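You operate a simulated robot arm through the tools that you are given. There is no shell and no other tool. Be economical: measure what you need, move in short steps, check, and stop when the job is done.

Carry out the task below with a simulated robot arm. There is one attempt and no reset: what you move stays moved.

Task
Clamp the green-ended block and brush a patch of paste on its top.
Fine: the block lies in the flat vice already; pale green paste from the blue pot, by the small brush with the green back, on the bare steel of the top; the brush goes back to its spot; leave the stop and the other blocks. Set down upright: small brush with the green back. A coat counts when it lies all over at full strength: go over it till it gets no stronger.
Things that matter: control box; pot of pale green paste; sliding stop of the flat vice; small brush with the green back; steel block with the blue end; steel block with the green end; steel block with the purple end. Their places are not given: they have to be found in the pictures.

It is judged by the outcome, as a careful person would: the job done as asked, and still so three seconds after it is handed in. It fails if anything else is knocked over, pushed out of place, dropped, spilled or broken.

Robot
A 7-joint arm with a two-finger parallel gripper, fixed in place. Base frame: the origin is at the foot of the arm, x ahead of it, y to its left, z up; the work surface is at about z = 868. Lengths are in mm, angles in rad, forces in N, time in s.
With the tool pointing down near the work surface it reaches from about 240 to 680 mm from the base axis. Its first joint turns from -1.152 to 1.152 rad. Payload 2.4 kg.
Tool frame: the origin (TCP) lies between the finger pads and is the grasp point; the fingertips stand 30 mm ahead of it; z points along the fingers, y is the line along which they close. The gripper opens to 94 mm. The fingers are 28 mm wide and 10 mm thick; the gripper's body (50 by 96 mm) begins 55 mm behind the TCP.
Orientation is that of the tool frame in the base frame, as [roll, pitch, yaw] about the fixed x, y, z axes, in that order (R = Rz(yaw) Ry(pitch) Rx(roll)). With the fingers straight down and closing along the base's y, the tool's x points along the base's -x, its y along +y and its z along -z.

Tools
- The arm moves only by the tool send_rows. Its argument "steps" is a list of rows, each an object of numbers (a shift or turn left out is 0, a gripper value left out holds the last): "wx", "wy", "wz": the turn, a rotation vector about the base's x, y, z in units of 5 degrees (1.0 is 5 degrees); "tx", "ty", "tz": the shift along the base's x, y, z in units of 25 mm (1.0 is 25 mm); "grip": the opening in per cent of the stroke, from 0 (shut) to 100 (fully open). In form: [{"wx": .., "wy": .., "wz": .., "tx": .., "ty": .., "tz": .., "grip": ..}, ...]. A call has 1 to 12 rows; each row shifts and turns the commanded pose from where the row before left it. A call with a number of a shift or a turn outside -1 to 1 is refused whole. Rows are played at 5 a second. More than 50 mm and 0.15 rad between two rows, or a gripper value outside its range, and nothing of the call is played. Where a pose cannot be reached the arm comes as near as it can. A force on the tool above 40 N (or 10 N above the force at the start of the call, whichever is more), or a blocked arm, ends the call early, and 0.2 s more pass. The fingers move at their own pace (about 153 mm/s each) and stop on an object; they squeeze with about 38 N. The grip force told is the motor's: it shows also when the fingers shut on nothing. Time passes only in rows, and 0.2 s behind the last, so rows that do not move let the fingers close. It gives the time, the measured TCP pose, the force on the tool (base axes), the opening and the grip force at its end, in the units of the frame above (readings bear some noise), with the torque about the TCP (base axes, N m) and any sound that the robot's microphone picked up.
- Cameras (640 x 400 px; columns grow to the right, rows downward): "scene" is fixed at [48.5, 480.5, 1452.2]; the picture's right is [-0.66, -0.75, 0.00], its down [-0.38, 0.33, -0.86] and it looks along [0.65, -0.57, -0.51] (base axes); focal length 344 px, centre (320, 200). "wrist" rides on the gripper at [76, 14, -102] in the tool frame; the picture's right is [-0.18, 0.98, 0.00], its down [-0.75, -0.14, -0.64] and it looks along [-0.63, -0.12, 0.77] (tool axes); focal length 243 px, centre (320, 200).
- grab_frame(camera): a new picture of that camera. It takes no simulated time.
- point_at(camera, pixels): there is no depth. For up to 12 entries [column, row, z] of the newest picture of that camera ("zoom" is the newest enlarged one), the place [x, y] in the base frame at which the ray of that pixel passes the height z, good to about 2 mm. It takes no simulated time.
- close_up(camera, box): a new picture of the part [left, top, right, bottom] of that camera's present view, enlarged. It takes no simulated time.
- finish_job(): hands the job in; it is judged then, once.

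Work in short steps. Measure before you move; look again where a grasp or a placing could have gone wrong, and mend it. You have 80 turns and 34 pictures in all, those below and enlarged ones among them. Open the gripper and draw the arm clear of the work before you hand the job in, unless the task says otherwise; then end with one line.

The tools are called after "Request:" by a JSON object that holds its "name" and its "arguments". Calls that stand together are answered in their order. send_rows: Moves the arm, as the interface text tells. Its arguments: {"type":"object","properties":{"steps":{"type":"array","items":{"type":"object","properties":{"wx":{"type":"number"},"wy":{"type":"number"},"wz":{"type":"number"},"tx":{"type":"number"},"ty":{"type":"number"},"tz":{"type":"number"},"grip":{"type":"number"}}}}},"required":["steps"]} The other tools are called the same way: grab_frame (camera) takes a picture; point_at (camera, pixels) gives the place at which the rays of pixels pass given heights; close_up (camera, box) takes an enlarged picture of a part of a camera's view; finish_job () hands the job in.

At the start:

```text
time: 0.0
ee_pos: [452.5, -4.7, 1208.2]
ee_rot: [3.138, 0.003, -3.141]
contact_force: [-0.7, 0.1, 0.2]
ft_torque: [0.01, 0.0, 0.03]
width: 93.9
grasp_force: 0.0
```

scene: 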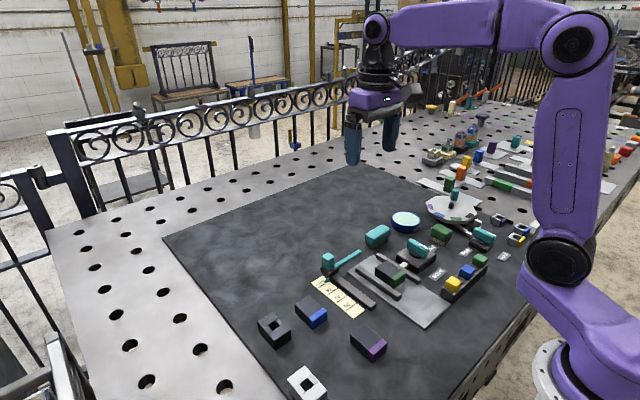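
wrist: 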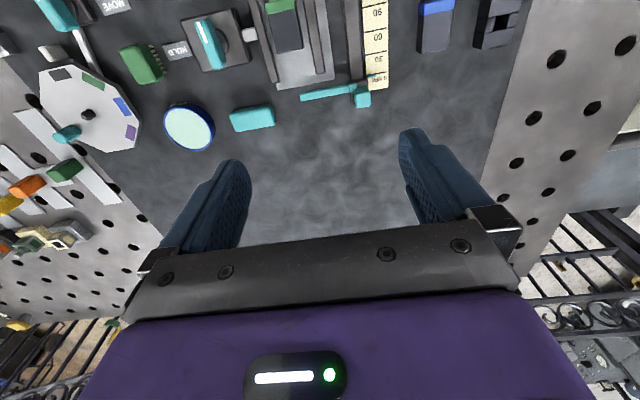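

The scene shows a flat vice near (400,285), a blue pot near (405,222), and several teal items. I'll enlarge the work area to identify them.

Request:
{"name": "close_up", "arguments": {"camera": "scene", "box": [300, 180, 530, 324]}}

Request:
{"name": "close_up", "arguments": {"camera": "wrist", "box": [20, 0, 420, 160]}}

```text
2.78 times, centred on (415, 252) of scene
```

zoom: 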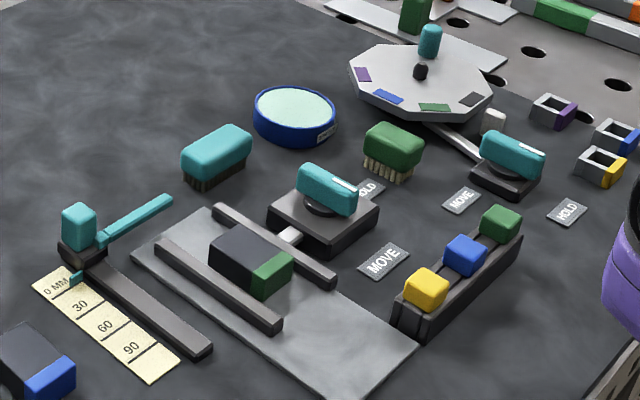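

```text
1.60 times, centred on (220, 80) of wrist
```

zoom: 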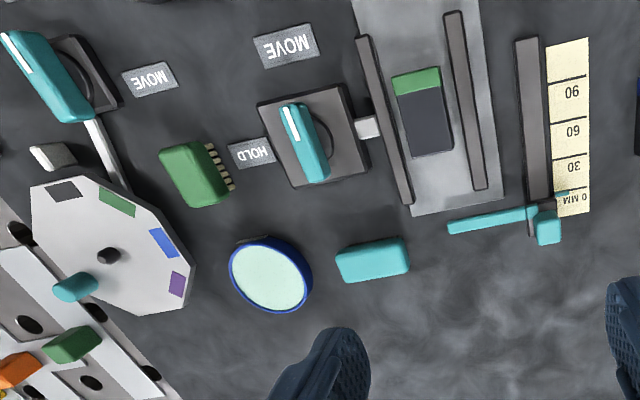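

The dial box at zoom (310,135) connects to the vice by a white pin, with MOVE/HOLD labels; the green-backed brush is at (195,172), the pot at (270,275). I measure these at a few heights.

Request:
{"name": "point_at", "arguments": {"camera": "zoom", "pixels": [[195, 172, 868], [195, 172, 905], [270, 278, 868], [270, 275, 890], [312, 135, 868], [312, 150, 920], [425, 125, 890], [415, 80, 890], [285, 45, 868], [250, 153, 868], [375, 262, 890]]}}

Request:
{"name": "close_up", "arguments": {"camera": "scene", "box": [380, 205, 476, 265]}}

```text
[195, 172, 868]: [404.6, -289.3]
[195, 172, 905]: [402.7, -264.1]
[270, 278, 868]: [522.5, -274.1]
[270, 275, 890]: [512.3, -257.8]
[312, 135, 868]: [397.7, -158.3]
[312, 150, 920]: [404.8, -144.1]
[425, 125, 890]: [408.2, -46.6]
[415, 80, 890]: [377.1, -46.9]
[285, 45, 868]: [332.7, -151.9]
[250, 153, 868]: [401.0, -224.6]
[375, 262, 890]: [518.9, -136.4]
```

```text
6.67 times, centred on (428, 235) of scene
```

zoom: 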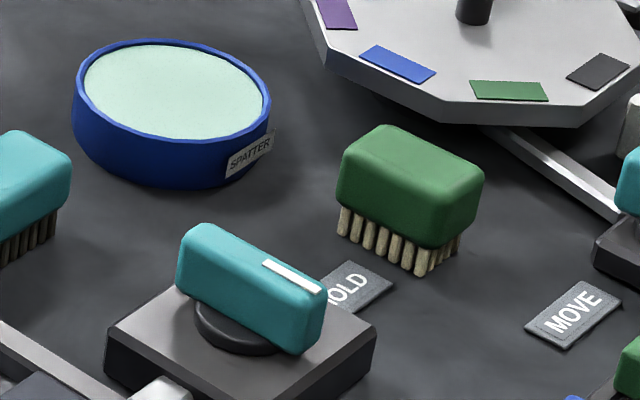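

I'll move the arm for a more direct wrist view of the dial, brush and pot.

Request:
{"name": "send_rows", "arguments": {"steps": [{"tx": -0.6, "ty": -0.9, "tz": -0.2}, {"tx": -0.6, "ty": -0.9, "tz": -0.2}, {"tx": -0.6, "ty": -0.9, "tz": -0.2}, {"tx": -0.6, "ty": -0.9, "tz": -0.2}, {"tx": -0.6, "ty": -0.9, "tz": -0.2}, {"tx": -0.6, "ty": -0.9, "tz": -0.2}, {"tx": -0.6, "ty": -0.9, "tz": -0.2}, {"tx": -0.6, "ty": -0.9, "tz": -0.2}]}}

Request:
{"name": "grab_frame", "arguments": {"camera": "wrist"}}

```text
time: 1.8
ee_pos: [333.6, -185.3, 1167.5]
ee_rot: [3.139, 0.0, -3.141]
contact_force: [-0.7, -0.2, -1.3]
ft_torque: [0.01, -0.01, 0.01]
width: 94.0
grasp_force: 0.1
```

```text
28 pictures are left
```

wrist: 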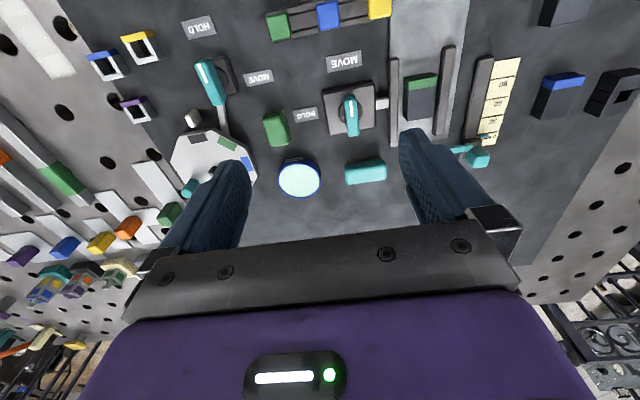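

Request:
{"name": "close_up", "arguments": {"camera": "wrist", "box": [240, 40, 480, 200]}}

```text
2.50 times, centred on (360, 120) of wrist
```

zoom: 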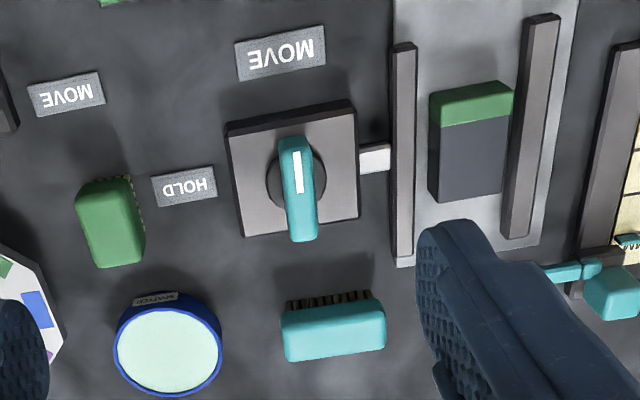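

The dial mark points to MOVE (image up, -x); HOLD lies to -y. I triangulate knob, brush, pot and block heights from both cameras.

Request:
{"name": "point_at", "arguments": {"camera": "zoom", "pixels": [[298, 188, 900], [298, 188, 920], [298, 188, 940], [108, 222, 890], [108, 222, 910], [168, 350, 880], [168, 350, 900], [468, 142, 890], [468, 142, 900], [428, 200, 890], [510, 85, 890], [333, 333, 900]]}}

Request:
{"name": "grab_frame", "arguments": {"camera": "scene"}}

Request:
{"name": "point_at", "arguments": {"camera": "scene", "pixels": [[417.5, 246.5, 900], [417.5, 246.5, 920], [417.5, 246.5, 940], [442, 231, 890], [442, 231, 910], [406, 218.5, 880], [406, 218.5, 900], [389, 274, 890], [389, 274, 900]]}}

```text
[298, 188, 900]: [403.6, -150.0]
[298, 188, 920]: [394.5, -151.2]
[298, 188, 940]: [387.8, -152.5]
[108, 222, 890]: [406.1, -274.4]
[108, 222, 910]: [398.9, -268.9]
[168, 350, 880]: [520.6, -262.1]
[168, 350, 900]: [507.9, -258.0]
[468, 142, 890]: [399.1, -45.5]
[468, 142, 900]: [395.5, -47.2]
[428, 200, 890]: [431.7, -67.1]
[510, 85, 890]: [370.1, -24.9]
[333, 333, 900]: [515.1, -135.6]
```

```text
26 pictures are left
```

scene: 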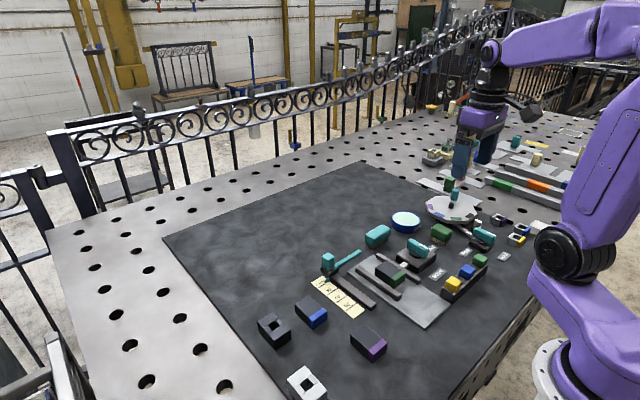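

```text
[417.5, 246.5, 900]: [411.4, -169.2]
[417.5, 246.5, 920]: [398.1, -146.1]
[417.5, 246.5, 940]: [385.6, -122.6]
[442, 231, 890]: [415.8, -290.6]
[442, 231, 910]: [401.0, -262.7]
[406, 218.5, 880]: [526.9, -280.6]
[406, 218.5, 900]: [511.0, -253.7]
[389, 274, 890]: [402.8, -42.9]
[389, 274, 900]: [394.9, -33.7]
```

Knob top ≈ z 917 at (396,-151); brush top ≈ z 906 at (400,-269); pot rim ≈ z 897 at (510,-258). I refine edge directions for knob, brush and box.

Request:
{"name": "point_at", "arguments": {"camera": "zoom", "pixels": [[296, 138, 917], [302, 240, 912], [280, 185, 915], [318, 185, 915], [77, 203, 903], [97, 267, 903], [145, 250, 903], [128, 183, 903], [228, 135, 885], [242, 235, 885], [358, 222, 885], [350, 103, 885]]}}

Request:
{"name": "point_at", "arguments": {"camera": "wrist", "pixels": [[404, 117, 890], [431, 115, 890], [404, 89, 890], [433, 88, 890], [432, 72, 890], [305, 115, 868], [344, 62, 868]]}}

```text
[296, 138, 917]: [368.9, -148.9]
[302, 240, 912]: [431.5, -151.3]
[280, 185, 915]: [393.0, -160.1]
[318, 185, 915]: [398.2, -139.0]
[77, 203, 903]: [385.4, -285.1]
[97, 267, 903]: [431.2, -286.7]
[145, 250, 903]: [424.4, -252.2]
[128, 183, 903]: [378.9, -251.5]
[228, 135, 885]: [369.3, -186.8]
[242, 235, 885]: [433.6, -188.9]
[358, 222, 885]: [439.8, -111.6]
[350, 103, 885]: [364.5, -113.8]
```

```text
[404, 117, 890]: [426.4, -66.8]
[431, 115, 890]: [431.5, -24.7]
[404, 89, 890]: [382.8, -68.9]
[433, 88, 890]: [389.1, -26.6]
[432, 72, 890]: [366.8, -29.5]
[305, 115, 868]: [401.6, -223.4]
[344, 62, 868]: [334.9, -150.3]
```

Knob: centre (400,-150), bar along x, 21 wide. I move above it with the fingers part open, still clear.

Request:
{"name": "send_rows", "arguments": {"steps": [{"tx": 0.332, "ty": 0.1765, "tz": -0.84, "grip": 55}, {"tx": 0.332, "ty": 0.1765, "tz": -0.84}, {"tx": 0.332, "ty": 0.1765, "tz": -0.84}, {"tx": 0.332, "ty": 0.1765, "tz": -0.84}, {"tx": 0.332, "ty": 0.1765, "tz": -0.84}, {"tx": 0.332, "ty": 0.1765, "tz": -0.84}, {"tx": 0.332, "ty": 0.1765, "tz": -0.84}, {"tx": 0.332, "ty": 0.1765, "tz": -0.84}, {}]}}

Request:
{"name": "grab_frame", "arguments": {"camera": "wrist"}}

Request:
{"name": "close_up", "arguments": {"camera": "scene", "box": [340, 180, 500, 280]}}

```text
time: 3.8
ee_pos: [399.8, -149.9, 999.9]
ee_rot: [3.14, 0.0, 3.142]
contact_force: [0.3, -0.6, 0.0]
ft_torque: [-0.01, 0.02, 0.0]
width: 51.5
grasp_force: 0.1
```

```text
25 pictures are left
```

wrist: 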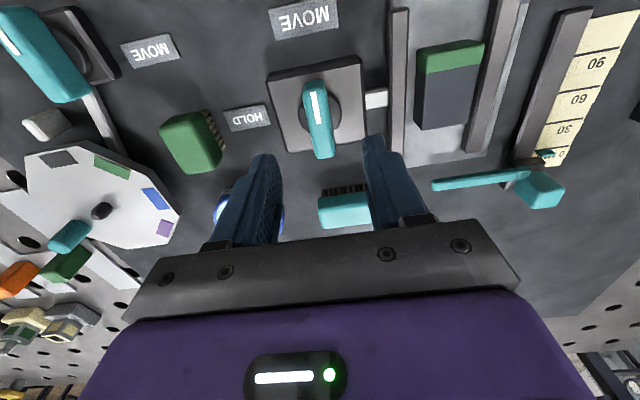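

```text
4.00 times, centred on (420, 230) of scene
```

zoom: 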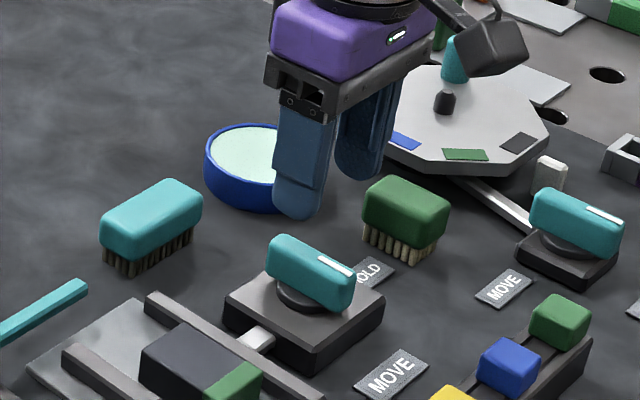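

I check the knob, the brush and the block positions from this nearer view.

Request:
{"name": "point_at", "arguments": {"camera": "wrist", "pixels": [[317, 82, 917], [322, 157, 913], [304, 120, 915], [332, 118, 915], [415, 129, 889], [473, 122, 889], [420, 74, 889], [482, 67, 889], [484, 42, 889], [396, 30, 885]]}}

```text
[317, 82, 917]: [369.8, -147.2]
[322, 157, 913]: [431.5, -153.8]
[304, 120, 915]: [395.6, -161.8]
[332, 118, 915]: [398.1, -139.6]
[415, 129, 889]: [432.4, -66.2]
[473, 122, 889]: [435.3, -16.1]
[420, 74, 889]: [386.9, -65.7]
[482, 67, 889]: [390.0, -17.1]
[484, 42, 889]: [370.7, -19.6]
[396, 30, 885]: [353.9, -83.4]
```

Knob centre confirmed at (400,-150.5). I go down to TCP z 928 and close on the knob.

Request:
{"name": "send_rows", "arguments": {"steps": [{"tz": -0.8}, {"tz": -0.8}, {"tz": -0.7}, {"tz": -0.6}, {"grip": 0}, {}, {}]}}

```text
time: 5.4
ee_pos: [400.2, -150.4, 928.6]
ee_rot: [3.138, 0.001, -3.141]
contact_force: [-0.7, 2.2, 9.4]
ft_torque: [-0.28, -0.22, 0.0]
width: 17.5
grasp_force: 44.9
```

The fingers hold the knob (17.5 mm). I turn it towards HOLD, +50° first.

Request:
{"name": "send_rows", "arguments": {"steps": [{"wz": 1}, {"wz": 1}, {"wz": 1}, {"wz": 1}, {"wz": 1}, {"wz": 1}, {"wz": 1}, {"wz": 1}, {"wz": 1}, {"wz": 1}]}}

```text
time: 7.1
ee_pos: [399.0, -149.8, 928.9]
ee_rot: [-3.14, 0.002, -2.503]
contact_force: [-3.7, 2.8, 6.5]
ft_torque: [0.34, -0.58, 0.01]
width: 18.0
grasp_force: 45.1
stopped in row 8: the force on the tool passed its limit at 40 N (the readings are from after the stop); the commanded pose is now the measured one
```

The turn stopped at about 37° on a force limit. I look at the knob before going on.

Request:
{"name": "close_up", "arguments": {"camera": "scene", "box": [360, 200, 480, 275]}}

Request:
{"name": "grab_frame", "arguments": {"camera": "wrist"}}

```text
5.33 times, centred on (420, 238) of scene
```

zoom: 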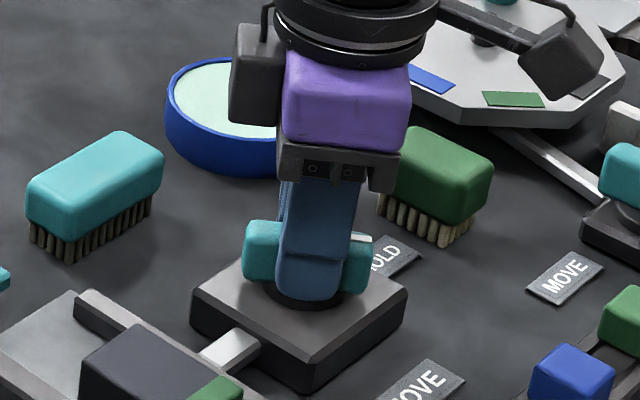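

```text
22 pictures are left
```

wrist: 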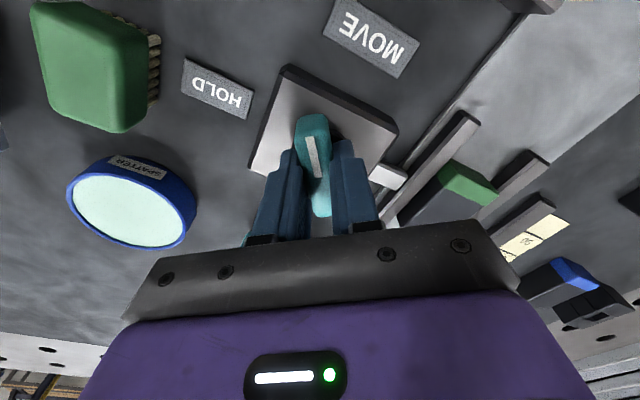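

The knob does turn with the hand, mark moving towards HOLD. I continue more slowly.

Request:
{"name": "send_rows", "arguments": {"steps": [{"wz": 0.5}, {"wz": 0.5}, {"wz": 0.5}, {"wz": 0.5}, {"wz": 0.5}, {"wz": 0.5}, {"wz": 0.5}, {"wz": 0.5}, {"wz": 0.5}, {"wz": 0.5}]}}

```text
time: 9.3
ee_pos: [400.4, -150.1, 929.7]
ee_rot: [3.141, 0.001, -2.066]
contact_force: [-8.1, 8.6, 22.6]
ft_torque: [-0.29, 0.45, -0.03]
width: 17.9
grasp_force: 44.7
```

At 62° now, with 22 N upward on the tool; I ease up 1.5 mm and turn the remaining 28°.

Request:
{"name": "send_rows", "arguments": {"steps": [{"tz": 0.06}, {"wz": 0.5}, {"wz": 0.5}, {"wz": 0.5}, {"wz": 0.5}, {"wz": 0.5}, {"wz": 0.5}, {"wz": 0.5}, {"wz": 0.5}, {"wz": 0.5}, {"wz": 0.5}, {"wz": 0.67}]}}

```text
time: 11.9
ee_pos: [399.6, -149.5, 929.3]
ee_rot: [3.14, 0.002, -1.57]
contact_force: [-2.6, 4.3, -31.2]
ft_torque: [-0.38, -0.22, -0.1]
width: 18.0
grasp_force: 45.5
```

The turn is at 90°. I check the knob and the pin.

Request:
{"name": "close_up", "arguments": {"camera": "scene", "box": [360, 215, 456, 290]}}

```text
5.33 times, centred on (408, 252) of scene
```

zoom: 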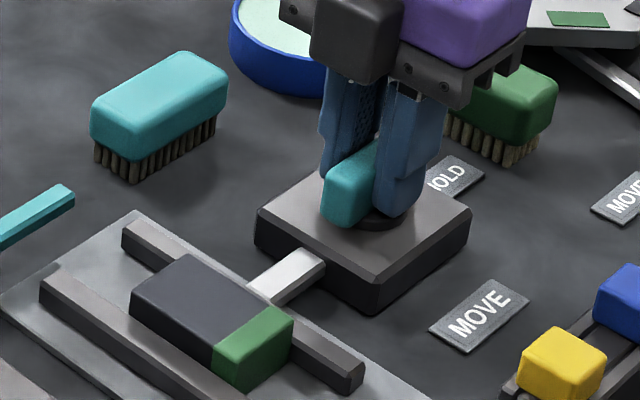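

The pin has pushed the jaw against the block. I release the knob, rise, and check that it stays.

Request:
{"name": "send_rows", "arguments": {"steps": [{"grip": 55}, {}, {"tz": 0.8}, {"tz": 0.8}, {"tz": 0.8}, {"tz": 0.8}, {"tz": 0.8}]}}

Request:
{"name": "close_up", "arguments": {"camera": "scene", "box": [360, 205, 472, 290]}}

```text
time: 13.5
ee_pos: [399.5, -151.2, 1030.2]
ee_rot: [-3.141, 0.002, -1.57]
contact_force: [-0.2, -0.1, 0.2]
ft_torque: [0.01, -0.01, 0.03]
width: 51.8
grasp_force: 0.0
```

```text
4.71 times, centred on (416, 248) of scene
```

zoom: 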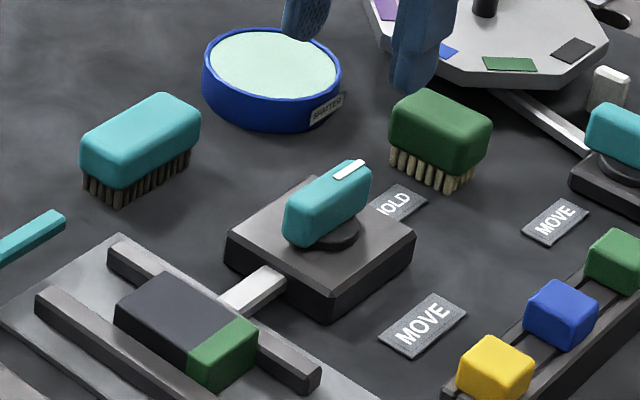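

The dial reads HOLD and the jaw is against the block. Now I turn the wrist back and go above the green brush at about (405,-269).

Request:
{"name": "send_rows", "arguments": {"steps": [{"wz": -1, "ty": -0.5, "grip": 75}, {"wz": -1, "ty": -0.5}, {"wz": -1, "ty": -0.5}, {"wz": -1, "ty": -0.5}, {"wz": -1, "ty": -0.5}, {"wz": -1, "ty": -0.5}, {"wz": -1, "ty": -0.5}, {"wz": -1, "ty": -0.5}, {"wz": -1, "ty": -0.36}]}}

Request:
{"name": "send_rows", "arguments": {"steps": [{"wz": -1, "tx": 0.2}, {"wz": -1}, {"wz": -1}, {"wz": -1}, {"wz": -1}, {"wz": -1}, {"wz": -1}, {"wz": -1}, {"wz": -1, "ty": -0.3}, {}]}}

Request:
{"name": "grab_frame", "arguments": {"camera": "wrist"}}

```text
time: 15.5
ee_pos: [400.0, -259.9, 1030.5]
ee_rot: [3.141, 0.003, -2.36]
contact_force: [-1.1, -0.7, 1.5]
ft_torque: [0.01, -0.02, 0.01]
width: 70.5
grasp_force: 0.0
```

```text
time: 17.7
ee_pos: [406.0, -266.1, 1030.2]
ee_rot: [3.14, 0.002, 3.14]
contact_force: [-0.1, -0.1, -0.1]
ft_torque: [0.01, -0.04, -0.03]
width: 70.9
grasp_force: 0.2
```

```text
19 pictures are left
```

wrist: 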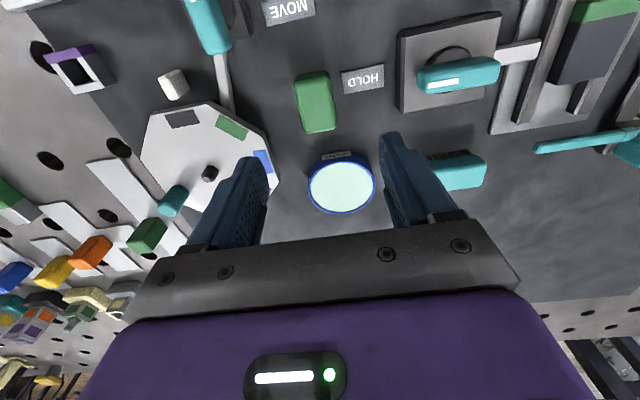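

I measure brush corners, pot rim and the turntable's nearest edge in this view.

Request:
{"name": "point_at", "arguments": {"camera": "wrist", "pixels": [[295, 78, 903], [328, 73, 903], [337, 128, 900], [305, 133, 900], [308, 185, 897], [376, 183, 897], [341, 154, 897], [343, 214, 897], [272, 150, 885], [218, 101, 885], [276, 190, 885]]}}

Request:
{"name": "close_up", "arguments": {"camera": "wrist", "box": [260, 40, 420, 240]}}

```text
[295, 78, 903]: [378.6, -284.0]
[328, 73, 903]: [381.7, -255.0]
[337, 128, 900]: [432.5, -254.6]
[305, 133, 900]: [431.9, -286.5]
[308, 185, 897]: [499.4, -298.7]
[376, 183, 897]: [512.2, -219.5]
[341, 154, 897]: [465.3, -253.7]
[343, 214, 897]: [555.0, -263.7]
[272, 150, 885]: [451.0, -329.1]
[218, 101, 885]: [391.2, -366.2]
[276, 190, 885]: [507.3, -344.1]
```

```text
2.00 times, centred on (340, 140) of wrist
```

zoom: 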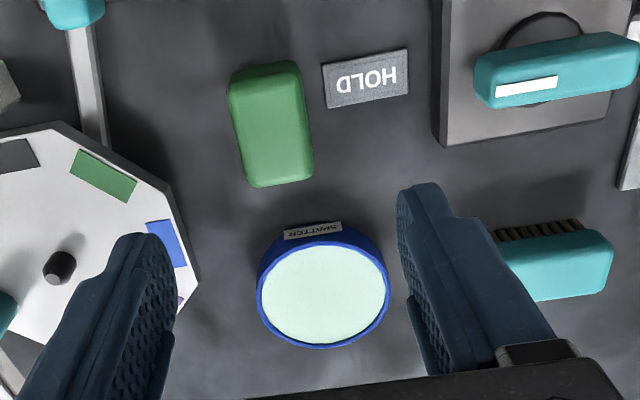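

Brush centre (406,-270); pot centre about (509,-259), radius 41. I descend on the brush to TCP z 914 and grip its back.

Request:
{"name": "send_rows", "arguments": {"steps": [{"tz": -0.9, "ty": -0.156, "grip": 70}, {"tz": -0.9}, {"tz": -0.9}, {"tz": -0.9}, {"tz": -0.6}, {"tz": -0.43}, {"grip": 0}, {}, {}]}}

```text
time: 19.7
ee_pos: [406.2, -270.9, 913.3]
ee_rot: [-3.141, 0.002, 3.141]
contact_force: [0.6, -0.1, 0.3]
ft_torque: [0.0, -0.02, 0.04]
width: 37.6
grasp_force: 37.9
```

Gripped at 37.6 mm wide; bristle tips are thus about 45 mm under the TCP. I lift 60 mm and check.

Request:
{"name": "send_rows", "arguments": {"steps": [{"tz": 0.4}, {"tz": 0.6}, {"tz": 0.7}, {"tz": 0.7}, {}]}}

Request:
{"name": "close_up", "arguments": {"camera": "scene", "box": [380, 180, 476, 255]}}

```text
time: 20.9
ee_pos: [406.7, -270.1, 974.2]
ee_rot: [-3.141, 0.001, 3.142]
contact_force: [-0.5, 0.5, 0.8]
ft_torque: [0.01, 0.01, 0.01]
width: 0.1
grasp_force: 33.2
```

```text
5.33 times, centred on (428, 218) of scene
```

zoom: 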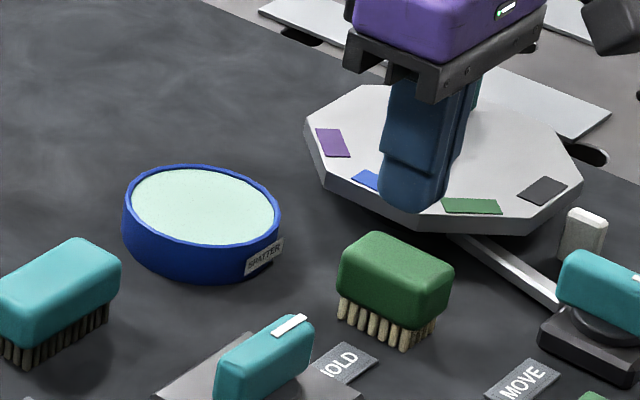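

The brush slipped from the fingers and still stands in place. I re-measure its height and place in both views.

Request:
{"name": "point_at", "arguments": {"camera": "zoom", "pixels": [[403, 350, 868], [338, 313, 868], [405, 330, 884], [340, 292, 884], [397, 262, 900], [397, 262, 905], [397, 262, 910], [452, 270, 900], [337, 255, 900]]}}

Request:
{"name": "grab_frame", "arguments": {"camera": "wrist"}}

```text
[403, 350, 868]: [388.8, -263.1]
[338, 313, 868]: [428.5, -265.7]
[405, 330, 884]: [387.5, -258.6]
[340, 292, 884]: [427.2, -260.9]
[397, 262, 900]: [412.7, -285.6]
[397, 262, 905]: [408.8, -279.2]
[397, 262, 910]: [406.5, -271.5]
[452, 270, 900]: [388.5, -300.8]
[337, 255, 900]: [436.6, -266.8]
```

```text
16 pictures are left
```

wrist: 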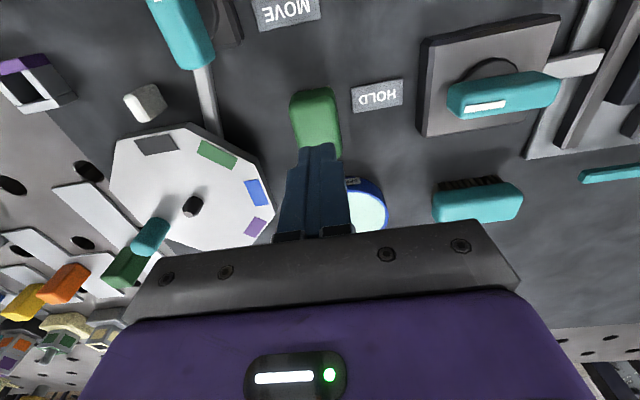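

The brush is unmoved: centre about (406.5,-271), back top near z 909. I take a deeper grip (TCP z 906) with a longer squeeze, then a small test lift.

Request:
{"name": "send_rows", "arguments": {"steps": [{"grip": 70}, {"ty": -0.03}, {"tz": -0.8}, {"tz": -0.8}, {"tz": -0.6}, {"tz": -0.53}, {}, {"grip": 0}, {}, {}, {}]}}

Request:
{"name": "send_rows", "arguments": {"steps": [{"tz": 0.1}, {"tz": 0.1}, {"tz": 0.1}]}}

Request:
{"name": "close_up", "arguments": {"camera": "scene", "box": [388, 200, 484, 260]}}

```text
time: 23.3
ee_pos: [406.1, -271.0, 906.6]
ee_rot: [3.141, 0.004, -3.141]
contact_force: [-0.5, 0.0, -0.9]
ft_torque: [0.04, 0.02, -0.01]
width: 37.4
grasp_force: 38.3
```

```text
time: 24.1
ee_pos: [406.1, -272.4, 912.6]
ee_rot: [-3.141, 0.0, -3.141]
contact_force: [-0.1, 0.1, -0.5]
ft_torque: [0.0, 0.0, 0.0]
width: 37.5
grasp_force: 37.6
```

```text
6.67 times, centred on (436, 230) of scene
```

zoom: 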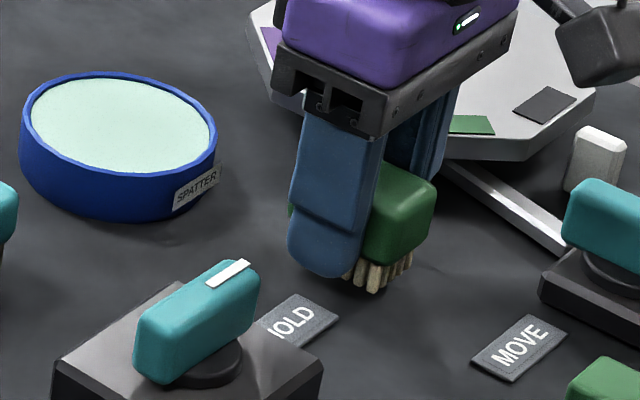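

The bristle bottom corner moved from about (371,308) to (372,292) in this zoom, so the brush is lifted. I continue slowly to carry height.

Request:
{"name": "send_rows", "arguments": {"steps": [{"tz": 0.2}, {"tz": 0.3}, {"tz": 0.3}, {"tz": 0.3}, {"tz": 0.3}, {"tz": 0.3}, {"tz": 0.3}]}}

Request:
{"name": "close_up", "arguments": {"camera": "scene", "box": [388, 180, 484, 240]}}

```text
time: 25.7
ee_pos: [404.3, -272.3, 963.1]
ee_rot: [-3.141, 0.001, 3.141]
contact_force: [-0.3, 0.6, -0.9]
ft_torque: [0.04, -0.01, 0.01]
width: 37.5
grasp_force: 38.2
```

```text
6.67 times, centred on (436, 210) of scene
```

zoom: 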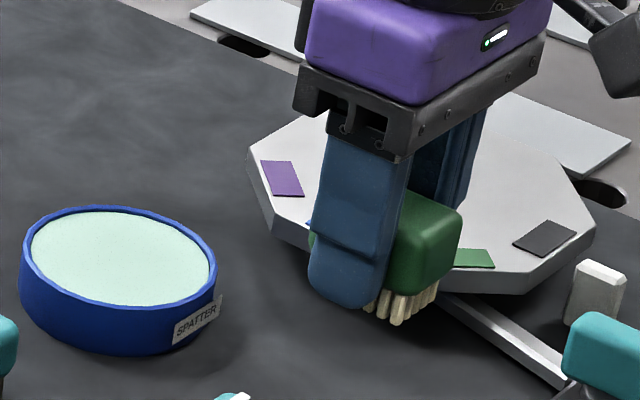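

The brush is held. I carry it over the pot centre (509,-259), bristles at about z 924, above the rim.

Request:
{"name": "send_rows", "arguments": {"steps": [{"tx": 0.5, "ty": 0.08}, {"tx": 0.7, "ty": 0.08}, {"tx": 0.7, "ty": 0.08}, {"tx": 0.7, "ty": 0.08}, {"tx": 0.7, "ty": 0.08}, {"tx": 0.5, "ty": 0.08}, {"tx": 0.32}, {}]}}

Request:
{"name": "close_up", "arguments": {"camera": "scene", "box": [358, 180, 454, 240]}}

```text
time: 27.5
ee_pos: [508.4, -259.4, 964.5]
ee_rot: [3.141, 0.002, 3.14]
contact_force: [1.2, -0.2, -0.6]
ft_torque: [0.0, 0.01, -0.04]
width: 37.3
grasp_force: 38.4
```

```text
6.67 times, centred on (406, 210) of scene
```

zoom: 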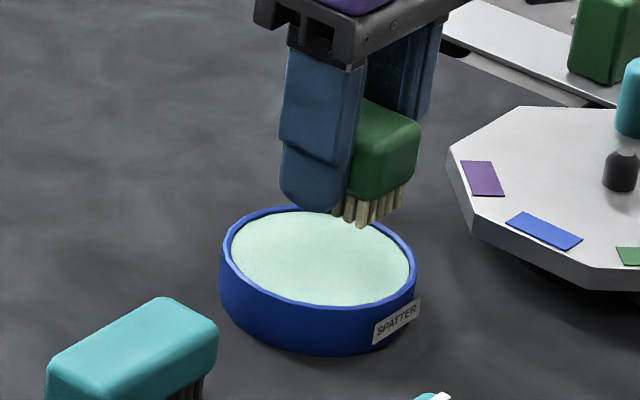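

The brush is centred over the pot. I lower gently into the paste, watching the force.

Request:
{"name": "send_rows", "arguments": {"steps": [{"tz": -0.4}, {"tz": -0.4}, {"tz": -0.2}, {"tz": -0.12}, {"tz": -0.08}, {"tz": -0.08}]}}

Request:
{"name": "close_up", "arguments": {"camera": "scene", "box": [358, 180, 454, 240]}}

```text
time: 28.9
ee_pos: [508.8, -260.4, 931.6]
ee_rot: [3.141, 0.001, -3.141]
contact_force: [-0.2, -0.1, -1.0]
ft_torque: [0.0, -0.04, -0.04]
width: 37.4
grasp_force: 38.3
```

```text
6.67 times, centred on (406, 210) of scene
```

zoom: 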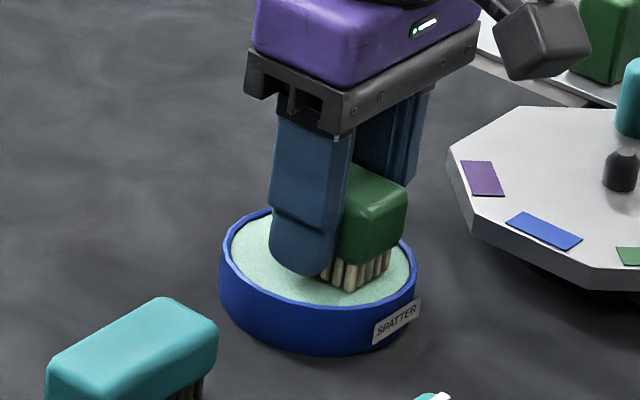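

The bristles are just at the surface; I go 5 mm deeper with small moves and rise a bit to see them.

Request:
{"name": "send_rows", "arguments": {"steps": [{"tz": -0.1}, {"tz": -0.1}, {"tx": 0.12}, {"tx": -0.24}, {"tx": 0.12}, {}, {"tz": 0.2}, {"tz": 0.4}, {"tz": 0.4}, {"tz": 0.4}, {}]}}

Request:
{"name": "close_up", "arguments": {"camera": "scene", "box": [374, 180, 438, 220]}}

```text
time: 31.3
ee_pos: [508.7, -258.9, 961.8]
ee_rot: [-3.141, 0.002, 3.141]
contact_force: [-0.2, -0.6, -0.1]
ft_torque: [0.0, 0.01, -0.01]
width: 37.5
grasp_force: 37.6
```

```text
10.00 times, centred on (406, 200) of scene
```

zoom: 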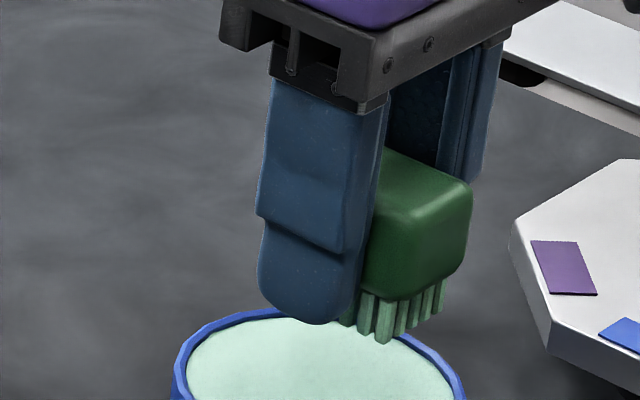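

The bristles are loaded with paste. I raise and carry the brush to above the block, then look with the wrist camera.

Request:
{"name": "send_rows", "arguments": {"steps": [{"tz": 0.8}, {"tz": 0.7, "ty": 0.5}, {"tx": -0.4, "ty": 0.9}, {"tx": -0.4, "ty": 0.9}, {"tx": -0.4, "ty": 0.9}, {"tx": -0.4, "ty": 0.9}, {"tx": -0.4, "ty": 0.9}, {"tx": -0.4, "ty": 0.9}, {"tx": -0.4, "ty": 0.9}, {"tx": -0.4, "ty": 0.9}, {"tx": -0.4, "ty": 0.7}, {}]}}

Request:
{"name": "grab_frame", "arguments": {"camera": "wrist"}}

Request:
{"name": "close_up", "arguments": {"camera": "scene", "box": [342, 230, 438, 290]}}

```text
time: 33.9
ee_pos: [417.9, -48.8, 998.4]
ee_rot: [-3.141, 0.001, 3.141]
contact_force: [0.4, -0.1, -0.6]
ft_torque: [-0.02, -0.01, 0.02]
width: 37.6
grasp_force: 38.0
```

```text
10 pictures are left
```

wrist: 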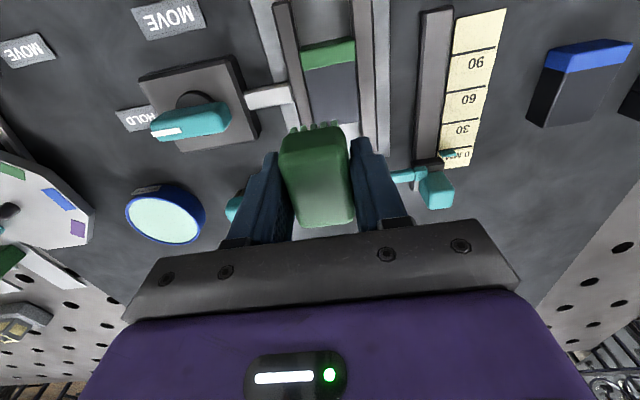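

```text
6.67 times, centred on (390, 260) of scene
```

zoom: 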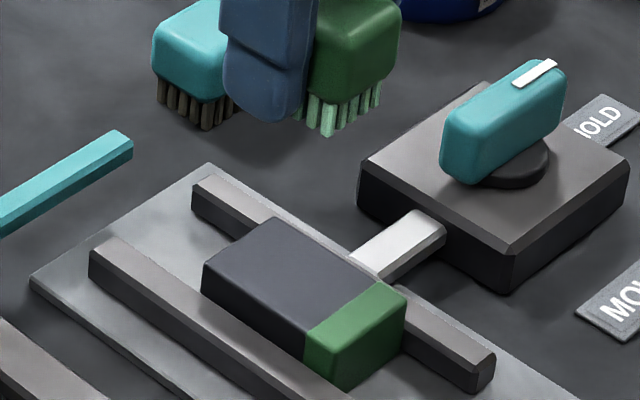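

I triangulate the block's top from the steel/green boundary corners in both views.

Request:
{"name": "point_at", "arguments": {"camera": "zoom", "pixels": [[372, 284, 888], [372, 284, 894], [372, 284, 900], [305, 330, 888], [305, 330, 894], [305, 330, 900], [205, 263, 894], [272, 217, 894], [405, 293, 894], [335, 350, 894]]}}

Request:
{"name": "point_at", "arguments": {"camera": "wrist", "pixels": [[303, 70, 888], [303, 70, 894], [303, 70, 900], [356, 63, 888], [356, 63, 894], [356, 63, 900], [301, 46, 894], [354, 39, 894], [301, 100, 880], [352, 60, 880]]}}

```text
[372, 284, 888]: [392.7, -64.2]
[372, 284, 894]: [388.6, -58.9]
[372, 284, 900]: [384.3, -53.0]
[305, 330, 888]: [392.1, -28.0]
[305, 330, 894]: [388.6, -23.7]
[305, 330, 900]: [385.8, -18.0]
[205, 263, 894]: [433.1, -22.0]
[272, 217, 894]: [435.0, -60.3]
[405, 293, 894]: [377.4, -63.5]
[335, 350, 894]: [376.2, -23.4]
```

```text
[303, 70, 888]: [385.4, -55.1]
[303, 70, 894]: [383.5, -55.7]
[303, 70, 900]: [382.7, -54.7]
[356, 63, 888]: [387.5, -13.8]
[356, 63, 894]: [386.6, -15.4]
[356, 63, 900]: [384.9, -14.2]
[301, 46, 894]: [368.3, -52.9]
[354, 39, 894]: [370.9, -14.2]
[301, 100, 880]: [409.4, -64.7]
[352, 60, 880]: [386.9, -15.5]
```

Block top is at about z 899; the bare steel spans x 386–430, y -55..-16. Bristle tips should touch at TCP z ≈ 938. I descend above (408,-43) gently.

Request:
{"name": "send_rows", "arguments": {"steps": [{"tx": -0.42, "ty": 0.25, "tz": -0.5}, {"tz": -0.6}, {"tz": -0.6}, {"tz": -0.4}, {"tz": -0.2}, {"tz": -0.1}, {}]}}

```text
time: 35.5
ee_pos: [407.4, -42.7, 940.1]
ee_rot: [3.141, 0.003, -3.141]
contact_force: [0.1, 0.9, -0.6]
ft_torque: [-0.01, -0.02, -0.01]
width: 37.6
grasp_force: 37.9
```

Request:
{"name": "send_rows", "arguments": {"steps": [{"tz": -0.06}, {"tz": -0.06}, {}]}}

Request:
{"name": "close_up", "arguments": {"camera": "scene", "box": [358, 245, 422, 285]}}

```text
time: 36.3
ee_pos: [407.6, -43.1, 935.2]
ee_rot: [3.141, 0.002, 3.141]
contact_force: [-0.1, 0.6, -0.4]
ft_torque: [0.0, -0.04, -0.01]
width: 37.3
grasp_force: 37.9
```

```text
10.00 times, centred on (390, 265) of scene
```

zoom: 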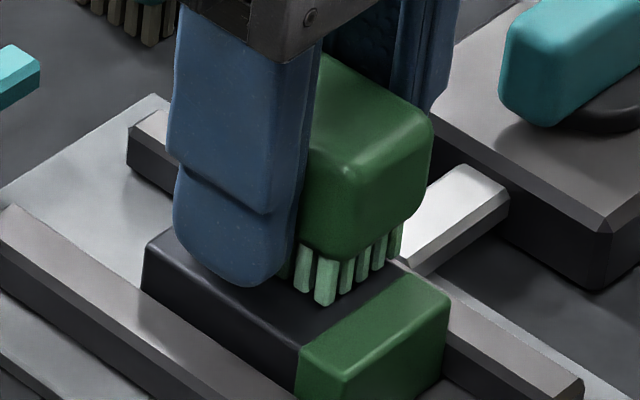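

I check whether the near bristle corner at zoom (325,305) matches contact at the top's height.

Request:
{"name": "point_at", "arguments": {"camera": "zoom", "pixels": [[325, 304, 894], [325, 304, 897], [325, 304, 900], [398, 258, 897], [300, 347, 897], [393, 280, 897], [145, 238, 897]]}}

Request:
{"name": "send_rows", "arguments": {"steps": [{"tz": -0.04}, {"tz": -0.04}, {}]}}

```text
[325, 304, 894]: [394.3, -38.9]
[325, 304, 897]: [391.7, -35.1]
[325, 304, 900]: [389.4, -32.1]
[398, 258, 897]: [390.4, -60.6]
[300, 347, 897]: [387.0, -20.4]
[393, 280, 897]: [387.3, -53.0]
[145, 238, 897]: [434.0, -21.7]
```

```text
time: 37.1
ee_pos: [408.0, -43.7, 935.1]
ee_rot: [3.141, 0.004, 3.141]
contact_force: [-5.2, 1.4, 28.4]
ft_torque: [0.05, -0.06, 0.02]
width: 37.4
grasp_force: 37.7
```

Contact: 28 N at TCP z 935. I ease off slightly and brush with slow strokes along y (to about -24) with small x shifts.

Request:
{"name": "send_rows", "arguments": {"steps": [{"tz": 0.03}, {"ty": 0.2}, {"ty": 0.2}, {"ty": 0.2}, {"ty": 0.16}, {"tx": -0.1}, {"ty": -0.2}, {"ty": -0.2}, {"ty": -0.2}, {"ty": -0.16}]}}

```text
time: 39.3
ee_pos: [404.3, -42.9, 934.9]
ee_rot: [3.142, 0.002, 3.142]
contact_force: [0.5, 2.3, 5.7]
ft_torque: [0.1, -0.09, 0.05]
width: 37.5
grasp_force: 38.0
```

Force is light at 5.7 N and the grip is steady. I do further strokes, shifting x the other way, then look.

Request:
{"name": "send_rows", "arguments": {"steps": [{"tx": 0.12}, {"ty": 0.2}, {"ty": 0.2}, {"ty": 0.2}, {"ty": 0.16}, {"tx": 0.12}, {"ty": -0.2}, {"ty": -0.2}, {"ty": -0.2}, {"ty": -0.16}, {"tx": -0.12}]}}

Request:
{"name": "send_rows", "arguments": {"steps": [{"tz": 0.4}, {"tz": 0.8}, {"tz": 0.8}, {"tx": 0.9, "ty": -0.4}, {"tx": 0.9, "ty": -0.6}, {"tx": 0.9, "ty": -0.6}, {}]}}

Request:
{"name": "close_up", "arguments": {"camera": "scene", "box": [358, 245, 422, 285]}}

```text
time: 41.7
ee_pos: [407.9, -43.2, 935.6]
ee_rot: [-3.141, 0.002, -3.141]
contact_force: [2.4, -0.1, 3.9]
ft_torque: [-0.01, -0.14, 0.01]
width: 37.1
grasp_force: 37.9
```

```text
time: 43.3
ee_pos: [476.4, -83.3, 984.8]
ee_rot: [3.141, 0.002, -3.141]
contact_force: [0.2, -0.7, -0.2]
ft_torque: [0.01, -0.02, -0.01]
width: 37.6
grasp_force: 38.3
```

```text
10.00 times, centred on (390, 265) of scene
```

zoom: 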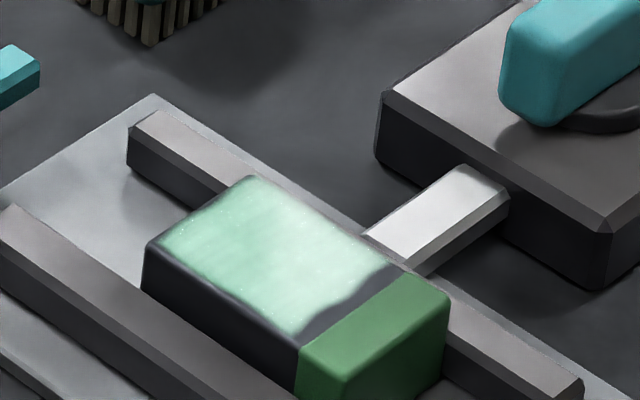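

Good coat, but thin strips remain along the near (+y) edge and by the green end. I return for another round reaching further in +y and -x.

Request:
{"name": "send_rows", "arguments": {"steps": [{"tx": -0.9, "ty": 0.6}, {"tx": -0.9, "ty": 0.6}, {"tx": -0.9, "ty": 0.4}, {"tx": -0.18}, {"tz": -0.8}, {"tz": -0.8}, {"tz": -0.3}, {"tz": -0.1}, {}]}}

Request:
{"name": "send_rows", "arguments": {"steps": [{"ty": 0.2}, {"ty": 0.2}, {"ty": 0.2}, {"ty": 0.2}, {"ty": 0.12}, {"tx": 0.1}, {"tx": 0.1}, {"tx": -0.1}, {"tx": -0.1}, {"ty": -0.2}, {"ty": -0.2}, {"ty": -0.2}]}}

Request:
{"name": "send_rows", "arguments": {"steps": [{"ty": -0.2}, {"ty": -0.16}, {"tx": 0.12}, {"tx": 0.12}, {"ty": 0.2}, {"ty": 0.2}, {"ty": 0.2}, {"ty": 0.2}, {"ty": 0.16}, {"tx": -0.12}, {"ty": -0.2}, {"ty": -0.2}]}}

```text
time: 45.3
ee_pos: [403.0, -42.5, 934.9]
ee_rot: [3.141, 0.001, -3.141]
contact_force: [-0.6, 0.3, -0.7]
ft_torque: [-0.02, 0.01, 0.04]
width: 37.4
grasp_force: 38.4
```

```text
time: 47.9
ee_pos: [403.6, -35.1, 934.6]
ee_rot: [3.141, 0.002, -3.139]
contact_force: [-1.4, 0.3, 1.0]
ft_torque: [0.0, 0.04, 0.02]
width: 37.3
grasp_force: 38.1
```

```text
time: 50.5
ee_pos: [406.7, -29.5, 933.6]
ee_rot: [3.14, 0.002, -3.141]
contact_force: [0.8, 0.7, 2.6]
ft_torque: [0.04, -0.09, 0.04]
width: 37.3
grasp_force: 37.4
```

I lift away and look at the coat again.

Request:
{"name": "send_rows", "arguments": {"steps": [{"tz": 0.4}, {"tz": 0.8}, {"tz": 0.8}, {"tx": 0.9, "ty": -0.4}, {"tx": 0.9, "ty": -0.6}, {"tx": 0.9, "ty": -0.8}, {}]}}

Request:
{"name": "close_up", "arguments": {"camera": "scene", "box": [358, 245, 422, 285]}}

```text
time: 52.1
ee_pos: [474.8, -75.5, 984.2]
ee_rot: [-3.14, 0.001, 3.141]
contact_force: [0.7, 0.0, -0.1]
ft_torque: [0.0, 0.02, 0.01]
width: 37.4
grasp_force: 38.5
```

```text
10.00 times, centred on (390, 265) of scene
```

zoom: 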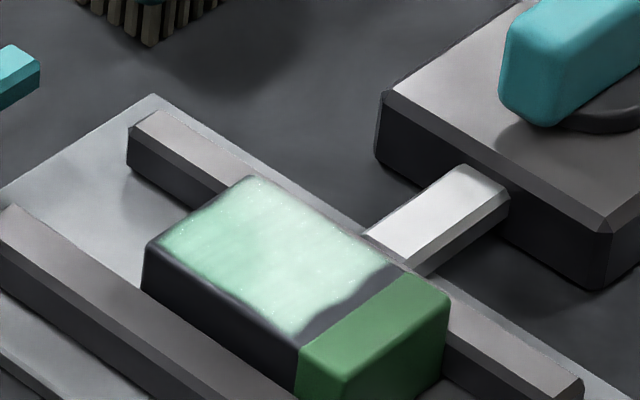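

The coat hardly changed, perhaps as the brush is spent or as the patch's own outline is reached. I re-dip to be sure: over the pot and down.

Request:
{"name": "send_rows", "arguments": {"steps": [{"tx": 0.3, "ty": -0.9}, {"tx": 0.3, "ty": -0.9}, {"tx": 0.2, "ty": -0.9}, {"tx": 0.2, "ty": -0.9}, {"tx": 0.2, "ty": -0.9}, {"tx": 0.1, "ty": -0.9}, {"tx": 0.05, "ty": -0.9}, {"ty": -0.9}, {"ty": -0.15}, {}]}}

Request:
{"name": "send_rows", "arguments": {"steps": [{"tz": -0.8}, {"tz": -0.6}, {"tz": -0.4}, {"tz": -0.3}, {"tz": -0.2}, {}, {"tx": 0.12}, {"tx": -0.24}, {"tx": 0.12}]}}

```text
time: 54.3
ee_pos: [507.7, -259.6, 985.3]
ee_rot: [-3.141, 0.001, -3.141]
contact_force: [1.0, -0.1, 0.8]
ft_torque: [0.02, -0.03, -0.03]
width: 37.5
grasp_force: 38.1
```

```text
time: 56.3
ee_pos: [507.6, -258.7, 926.2]
ee_rot: [3.14, 0.003, 3.141]
contact_force: [-1.1, -0.5, 3.6]
ft_torque: [-0.01, -0.05, 0.0]
width: 37.2
grasp_force: 38.3
```

Dipped. I lift and go back over the block at (403,-43).

Request:
{"name": "send_rows", "arguments": {"steps": [{"tz": 0.5}, {"tz": 0.9}, {"tz": 0.9, "ty": 0.3}, {"tx": -0.5, "ty": 0.95}, {"tx": -0.5, "ty": 0.95}, {"tx": -0.5, "ty": 0.95}, {"tx": -0.5, "ty": 0.95}, {"tx": -0.5, "ty": 0.95}, {"tx": -0.5, "ty": 0.95}, {"tx": -0.5, "ty": 0.95}, {"tx": -0.5, "ty": 0.95}, {"tx": -0.19, "ty": 0.75}]}}

Request:
{"name": "send_rows", "arguments": {"steps": [{"tz": -0.8}, {"tz": -0.6}, {"tz": -0.4}, {"tz": -0.16}, {}]}}

```text
time: 58.9
ee_pos: [402.6, -41.2, 985.8]
ee_rot: [3.141, 0.004, 3.139]
contact_force: [-0.4, -1.2, -1.1]
ft_torque: [0.02, 0.01, 0.01]
width: 37.3
grasp_force: 37.9
```

```text
time: 60.1
ee_pos: [403.0, -41.9, 935.7]
ee_rot: [3.141, 0.003, -3.141]
contact_force: [0.0, 0.7, -0.6]
ft_torque: [-0.01, 0.0, 0.01]
width: 37.5
grasp_force: 37.8
```

I seek light contact, then brush.

Request:
{"name": "send_rows", "arguments": {"steps": [{"tz": -0.04}, {"tz": -0.04}, {}]}}

```text
time: 60.9
ee_pos: [404.0, -43.3, 933.8]
ee_rot: [3.141, 0.005, 3.141]
contact_force: [-4.8, 0.8, 24.2]
ft_torque: [0.08, 0.03, -0.01]
width: 37.4
grasp_force: 38.1
```

Contact at 24 N; I stroke along y to about -20 with x shifts between.

Request:
{"name": "send_rows", "arguments": {"steps": [{"tz": 0.02}, {"ty": 0.2}, {"ty": 0.2}, {"ty": 0.2}, {"ty": 0.2}, {"ty": 0.12}, {"tx": 0.1}, {"ty": -0.2}, {"ty": -0.2}, {"ty": -0.2}, {"ty": -0.2}, {"ty": -0.12}]}}

Request:
{"name": "send_rows", "arguments": {"steps": [{"tx": 0.1}, {"ty": 0.2}, {"ty": 0.2}, {"ty": 0.2}, {"ty": 0.2}, {"ty": 0.12}, {"tx": 0.1}, {"ty": -0.2}, {"ty": -0.2}, {"ty": -0.2}, {"ty": -0.2}, {"ty": -0.12}]}}

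Request:
{"name": "send_rows", "arguments": {"steps": [{"tx": -0.15}, {"ty": 0.2}, {"ty": 0.2}, {"ty": 0.2}, {"ty": 0.2}, {"ty": 0.12}, {"tx": -0.15}, {"ty": -0.2}, {"ty": -0.2}, {"ty": -0.2}, {"ty": -0.2}, {"ty": -0.12}]}}

Request:
{"name": "send_rows", "arguments": {"steps": [{"tz": 0.4}, {"tz": 0.8}, {"tz": 0.8}, {"tx": 0.9, "ty": -0.4}, {"tx": 0.9, "ty": -0.6}, {"tx": 0.9, "ty": -0.6}, {}]}}

Request:
{"name": "close_up", "arguments": {"camera": "scene", "box": [358, 245, 422, 285]}}

```text
time: 63.5
ee_pos: [406.2, -42.5, 935.4]
ee_rot: [-3.141, 0.001, 3.142]
contact_force: [-0.3, 3.7, 11.1]
ft_torque: [0.16, -0.24, 0.08]
width: 37.5
grasp_force: 37.7
```

```text
time: 66.1
ee_pos: [410.2, -42.1, 934.5]
ee_rot: [3.141, 0.0, -3.141]
contact_force: [0.0, 0.2, 2.8]
ft_torque: [0.04, -0.07, 0.05]
width: 37.4
grasp_force: 37.9
```

```text
time: 68.7
ee_pos: [402.4, -42.5, 934.4]
ee_rot: [-3.141, 0.003, 3.141]
contact_force: [0.2, 1.4, 3.2]
ft_torque: [0.08, -0.07, 0.02]
width: 37.3
grasp_force: 38.2
```

```text
time: 70.3
ee_pos: [470.9, -82.5, 986.2]
ee_rot: [-3.141, 0.002, -3.141]
contact_force: [0.5, 0.6, -0.2]
ft_torque: [0.0, 0.0, -0.01]
width: 37.4
grasp_force: 37.9
```

```text
10.00 times, centred on (390, 265) of scene
```

zoom: 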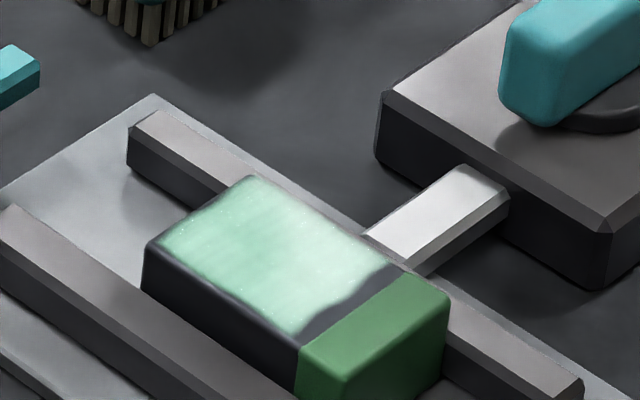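

The outline is unchanged (the patch's own shape), though the coat looks a little denser. I do one more round of strokes to confirm it gets no stronger.

Request:
{"name": "send_rows", "arguments": {"steps": [{"tx": -0.9, "ty": 0.6}, {"tx": -0.9, "ty": 0.6}, {"tx": -0.8, "ty": 0.4}, {"tz": -0.8}, {"tz": -0.8}, {"tz": -0.4}, {}]}}

Request:
{"name": "send_rows", "arguments": {"steps": [{"tz": -0.04}, {"ty": 0.2}, {"ty": 0.2}, {"ty": 0.2}, {"ty": 0.2}, {"ty": 0.12}, {"tx": 0.1}, {"ty": -0.2}, {"ty": -0.2}, {"ty": -0.2}, {"ty": -0.2}, {"ty": -0.12}]}}

Request:
{"name": "send_rows", "arguments": {"steps": [{"tx": 0.1}, {"ty": 0.2}, {"ty": 0.2}, {"ty": 0.2}, {"ty": 0.2}, {"ty": 0.12}, {"tx": 0.1}, {"ty": -0.2}, {"ty": -0.2}, {"ty": -0.2}, {"ty": -0.2}, {"ty": -0.12}]}}

Request:
{"name": "send_rows", "arguments": {"steps": [{"tx": -0.15}, {"ty": 0.2}, {"ty": 0.2}, {"ty": 0.2}, {"ty": 0.2}, {"ty": 0.12}, {"tx": -0.15}, {"ty": -0.2}, {"ty": -0.2}, {"ty": -0.2}, {"ty": -0.2}, {"ty": -0.12}]}}

Request:
{"name": "send_rows", "arguments": {"steps": [{"tz": 0.4}, {"tz": 0.8}, {"tz": 0.8}, {"tx": 0.9, "ty": -0.4}, {"tx": 0.9, "ty": -0.6}, {"tx": 0.9, "ty": -0.6}, {}]}}

Request:
{"name": "close_up", "arguments": {"camera": "scene", "box": [358, 245, 422, 285]}}

```text
time: 71.9
ee_pos: [405.9, -42.5, 934.6]
ee_rot: [-3.141, 0.004, 3.142]
contact_force: [-3.9, 1.0, 15.9]
ft_torque: [0.05, 0.09, -0.04]
width: 37.3
grasp_force: 38.2
```

```text
time: 74.5
ee_pos: [408.3, -43.1, 932.7]
ee_rot: [-3.141, 0.004, 3.141]
contact_force: [0.2, 6.4, 16.3]
ft_torque: [0.2, -0.1, 0.03]
width: 37.4
grasp_force: 38.0
```

```text
time: 77.1
ee_pos: [412.8, -42.5, 934.3]
ee_rot: [3.141, 0.001, 3.14]
contact_force: [0.4, 2.1, 4.6]
ft_torque: [0.1, -0.12, 0.04]
width: 37.8
grasp_force: 37.8
```

```text
time: 79.7
ee_pos: [405.4, -42.9, 933.4]
ee_rot: [3.141, 0.001, 3.141]
contact_force: [0.9, 3.2, 5.3]
ft_torque: [0.06, -0.14, 0.02]
width: 37.5
grasp_force: 37.9
```

```text
time: 81.3
ee_pos: [473.6, -82.0, 983.6]
ee_rot: [-3.141, 0.004, -3.141]
contact_force: [-0.4, -0.2, -0.5]
ft_torque: [0.02, 0.02, 0.01]
width: 37.4
grasp_force: 37.6
```

```text
10.00 times, centred on (390, 265) of scene
```

zoom: 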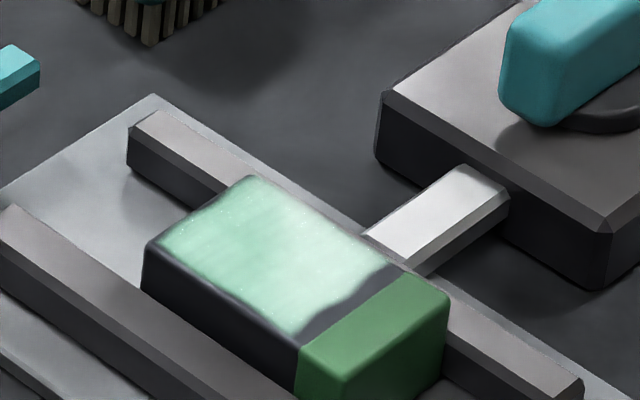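

No change this time, so the coat is at full strength. Now I carry the brush back over its spot (406.2,-271).

Request:
{"name": "send_rows", "arguments": {"steps": [{"tx": -0.3, "ty": -0.9}, {"tx": -0.3, "ty": -0.9}, {"tx": -0.3, "ty": -0.9}, {"tx": -0.35, "ty": -0.9}, {"tx": -0.35, "ty": -0.9}, {"tx": -0.35, "ty": -0.9}, {"tx": -0.35, "ty": -0.9}, {"tx": -0.35, "ty": -0.9}, {"ty": -0.3}, {}]}}

```text
time: 83.5
ee_pos: [406.8, -269.1, 983.6]
ee_rot: [-3.141, 0.003, -3.142]
contact_force: [-0.4, -0.2, 0.2]
ft_torque: [0.04, 0.01, 0.02]
width: 37.3
grasp_force: 38.2
```

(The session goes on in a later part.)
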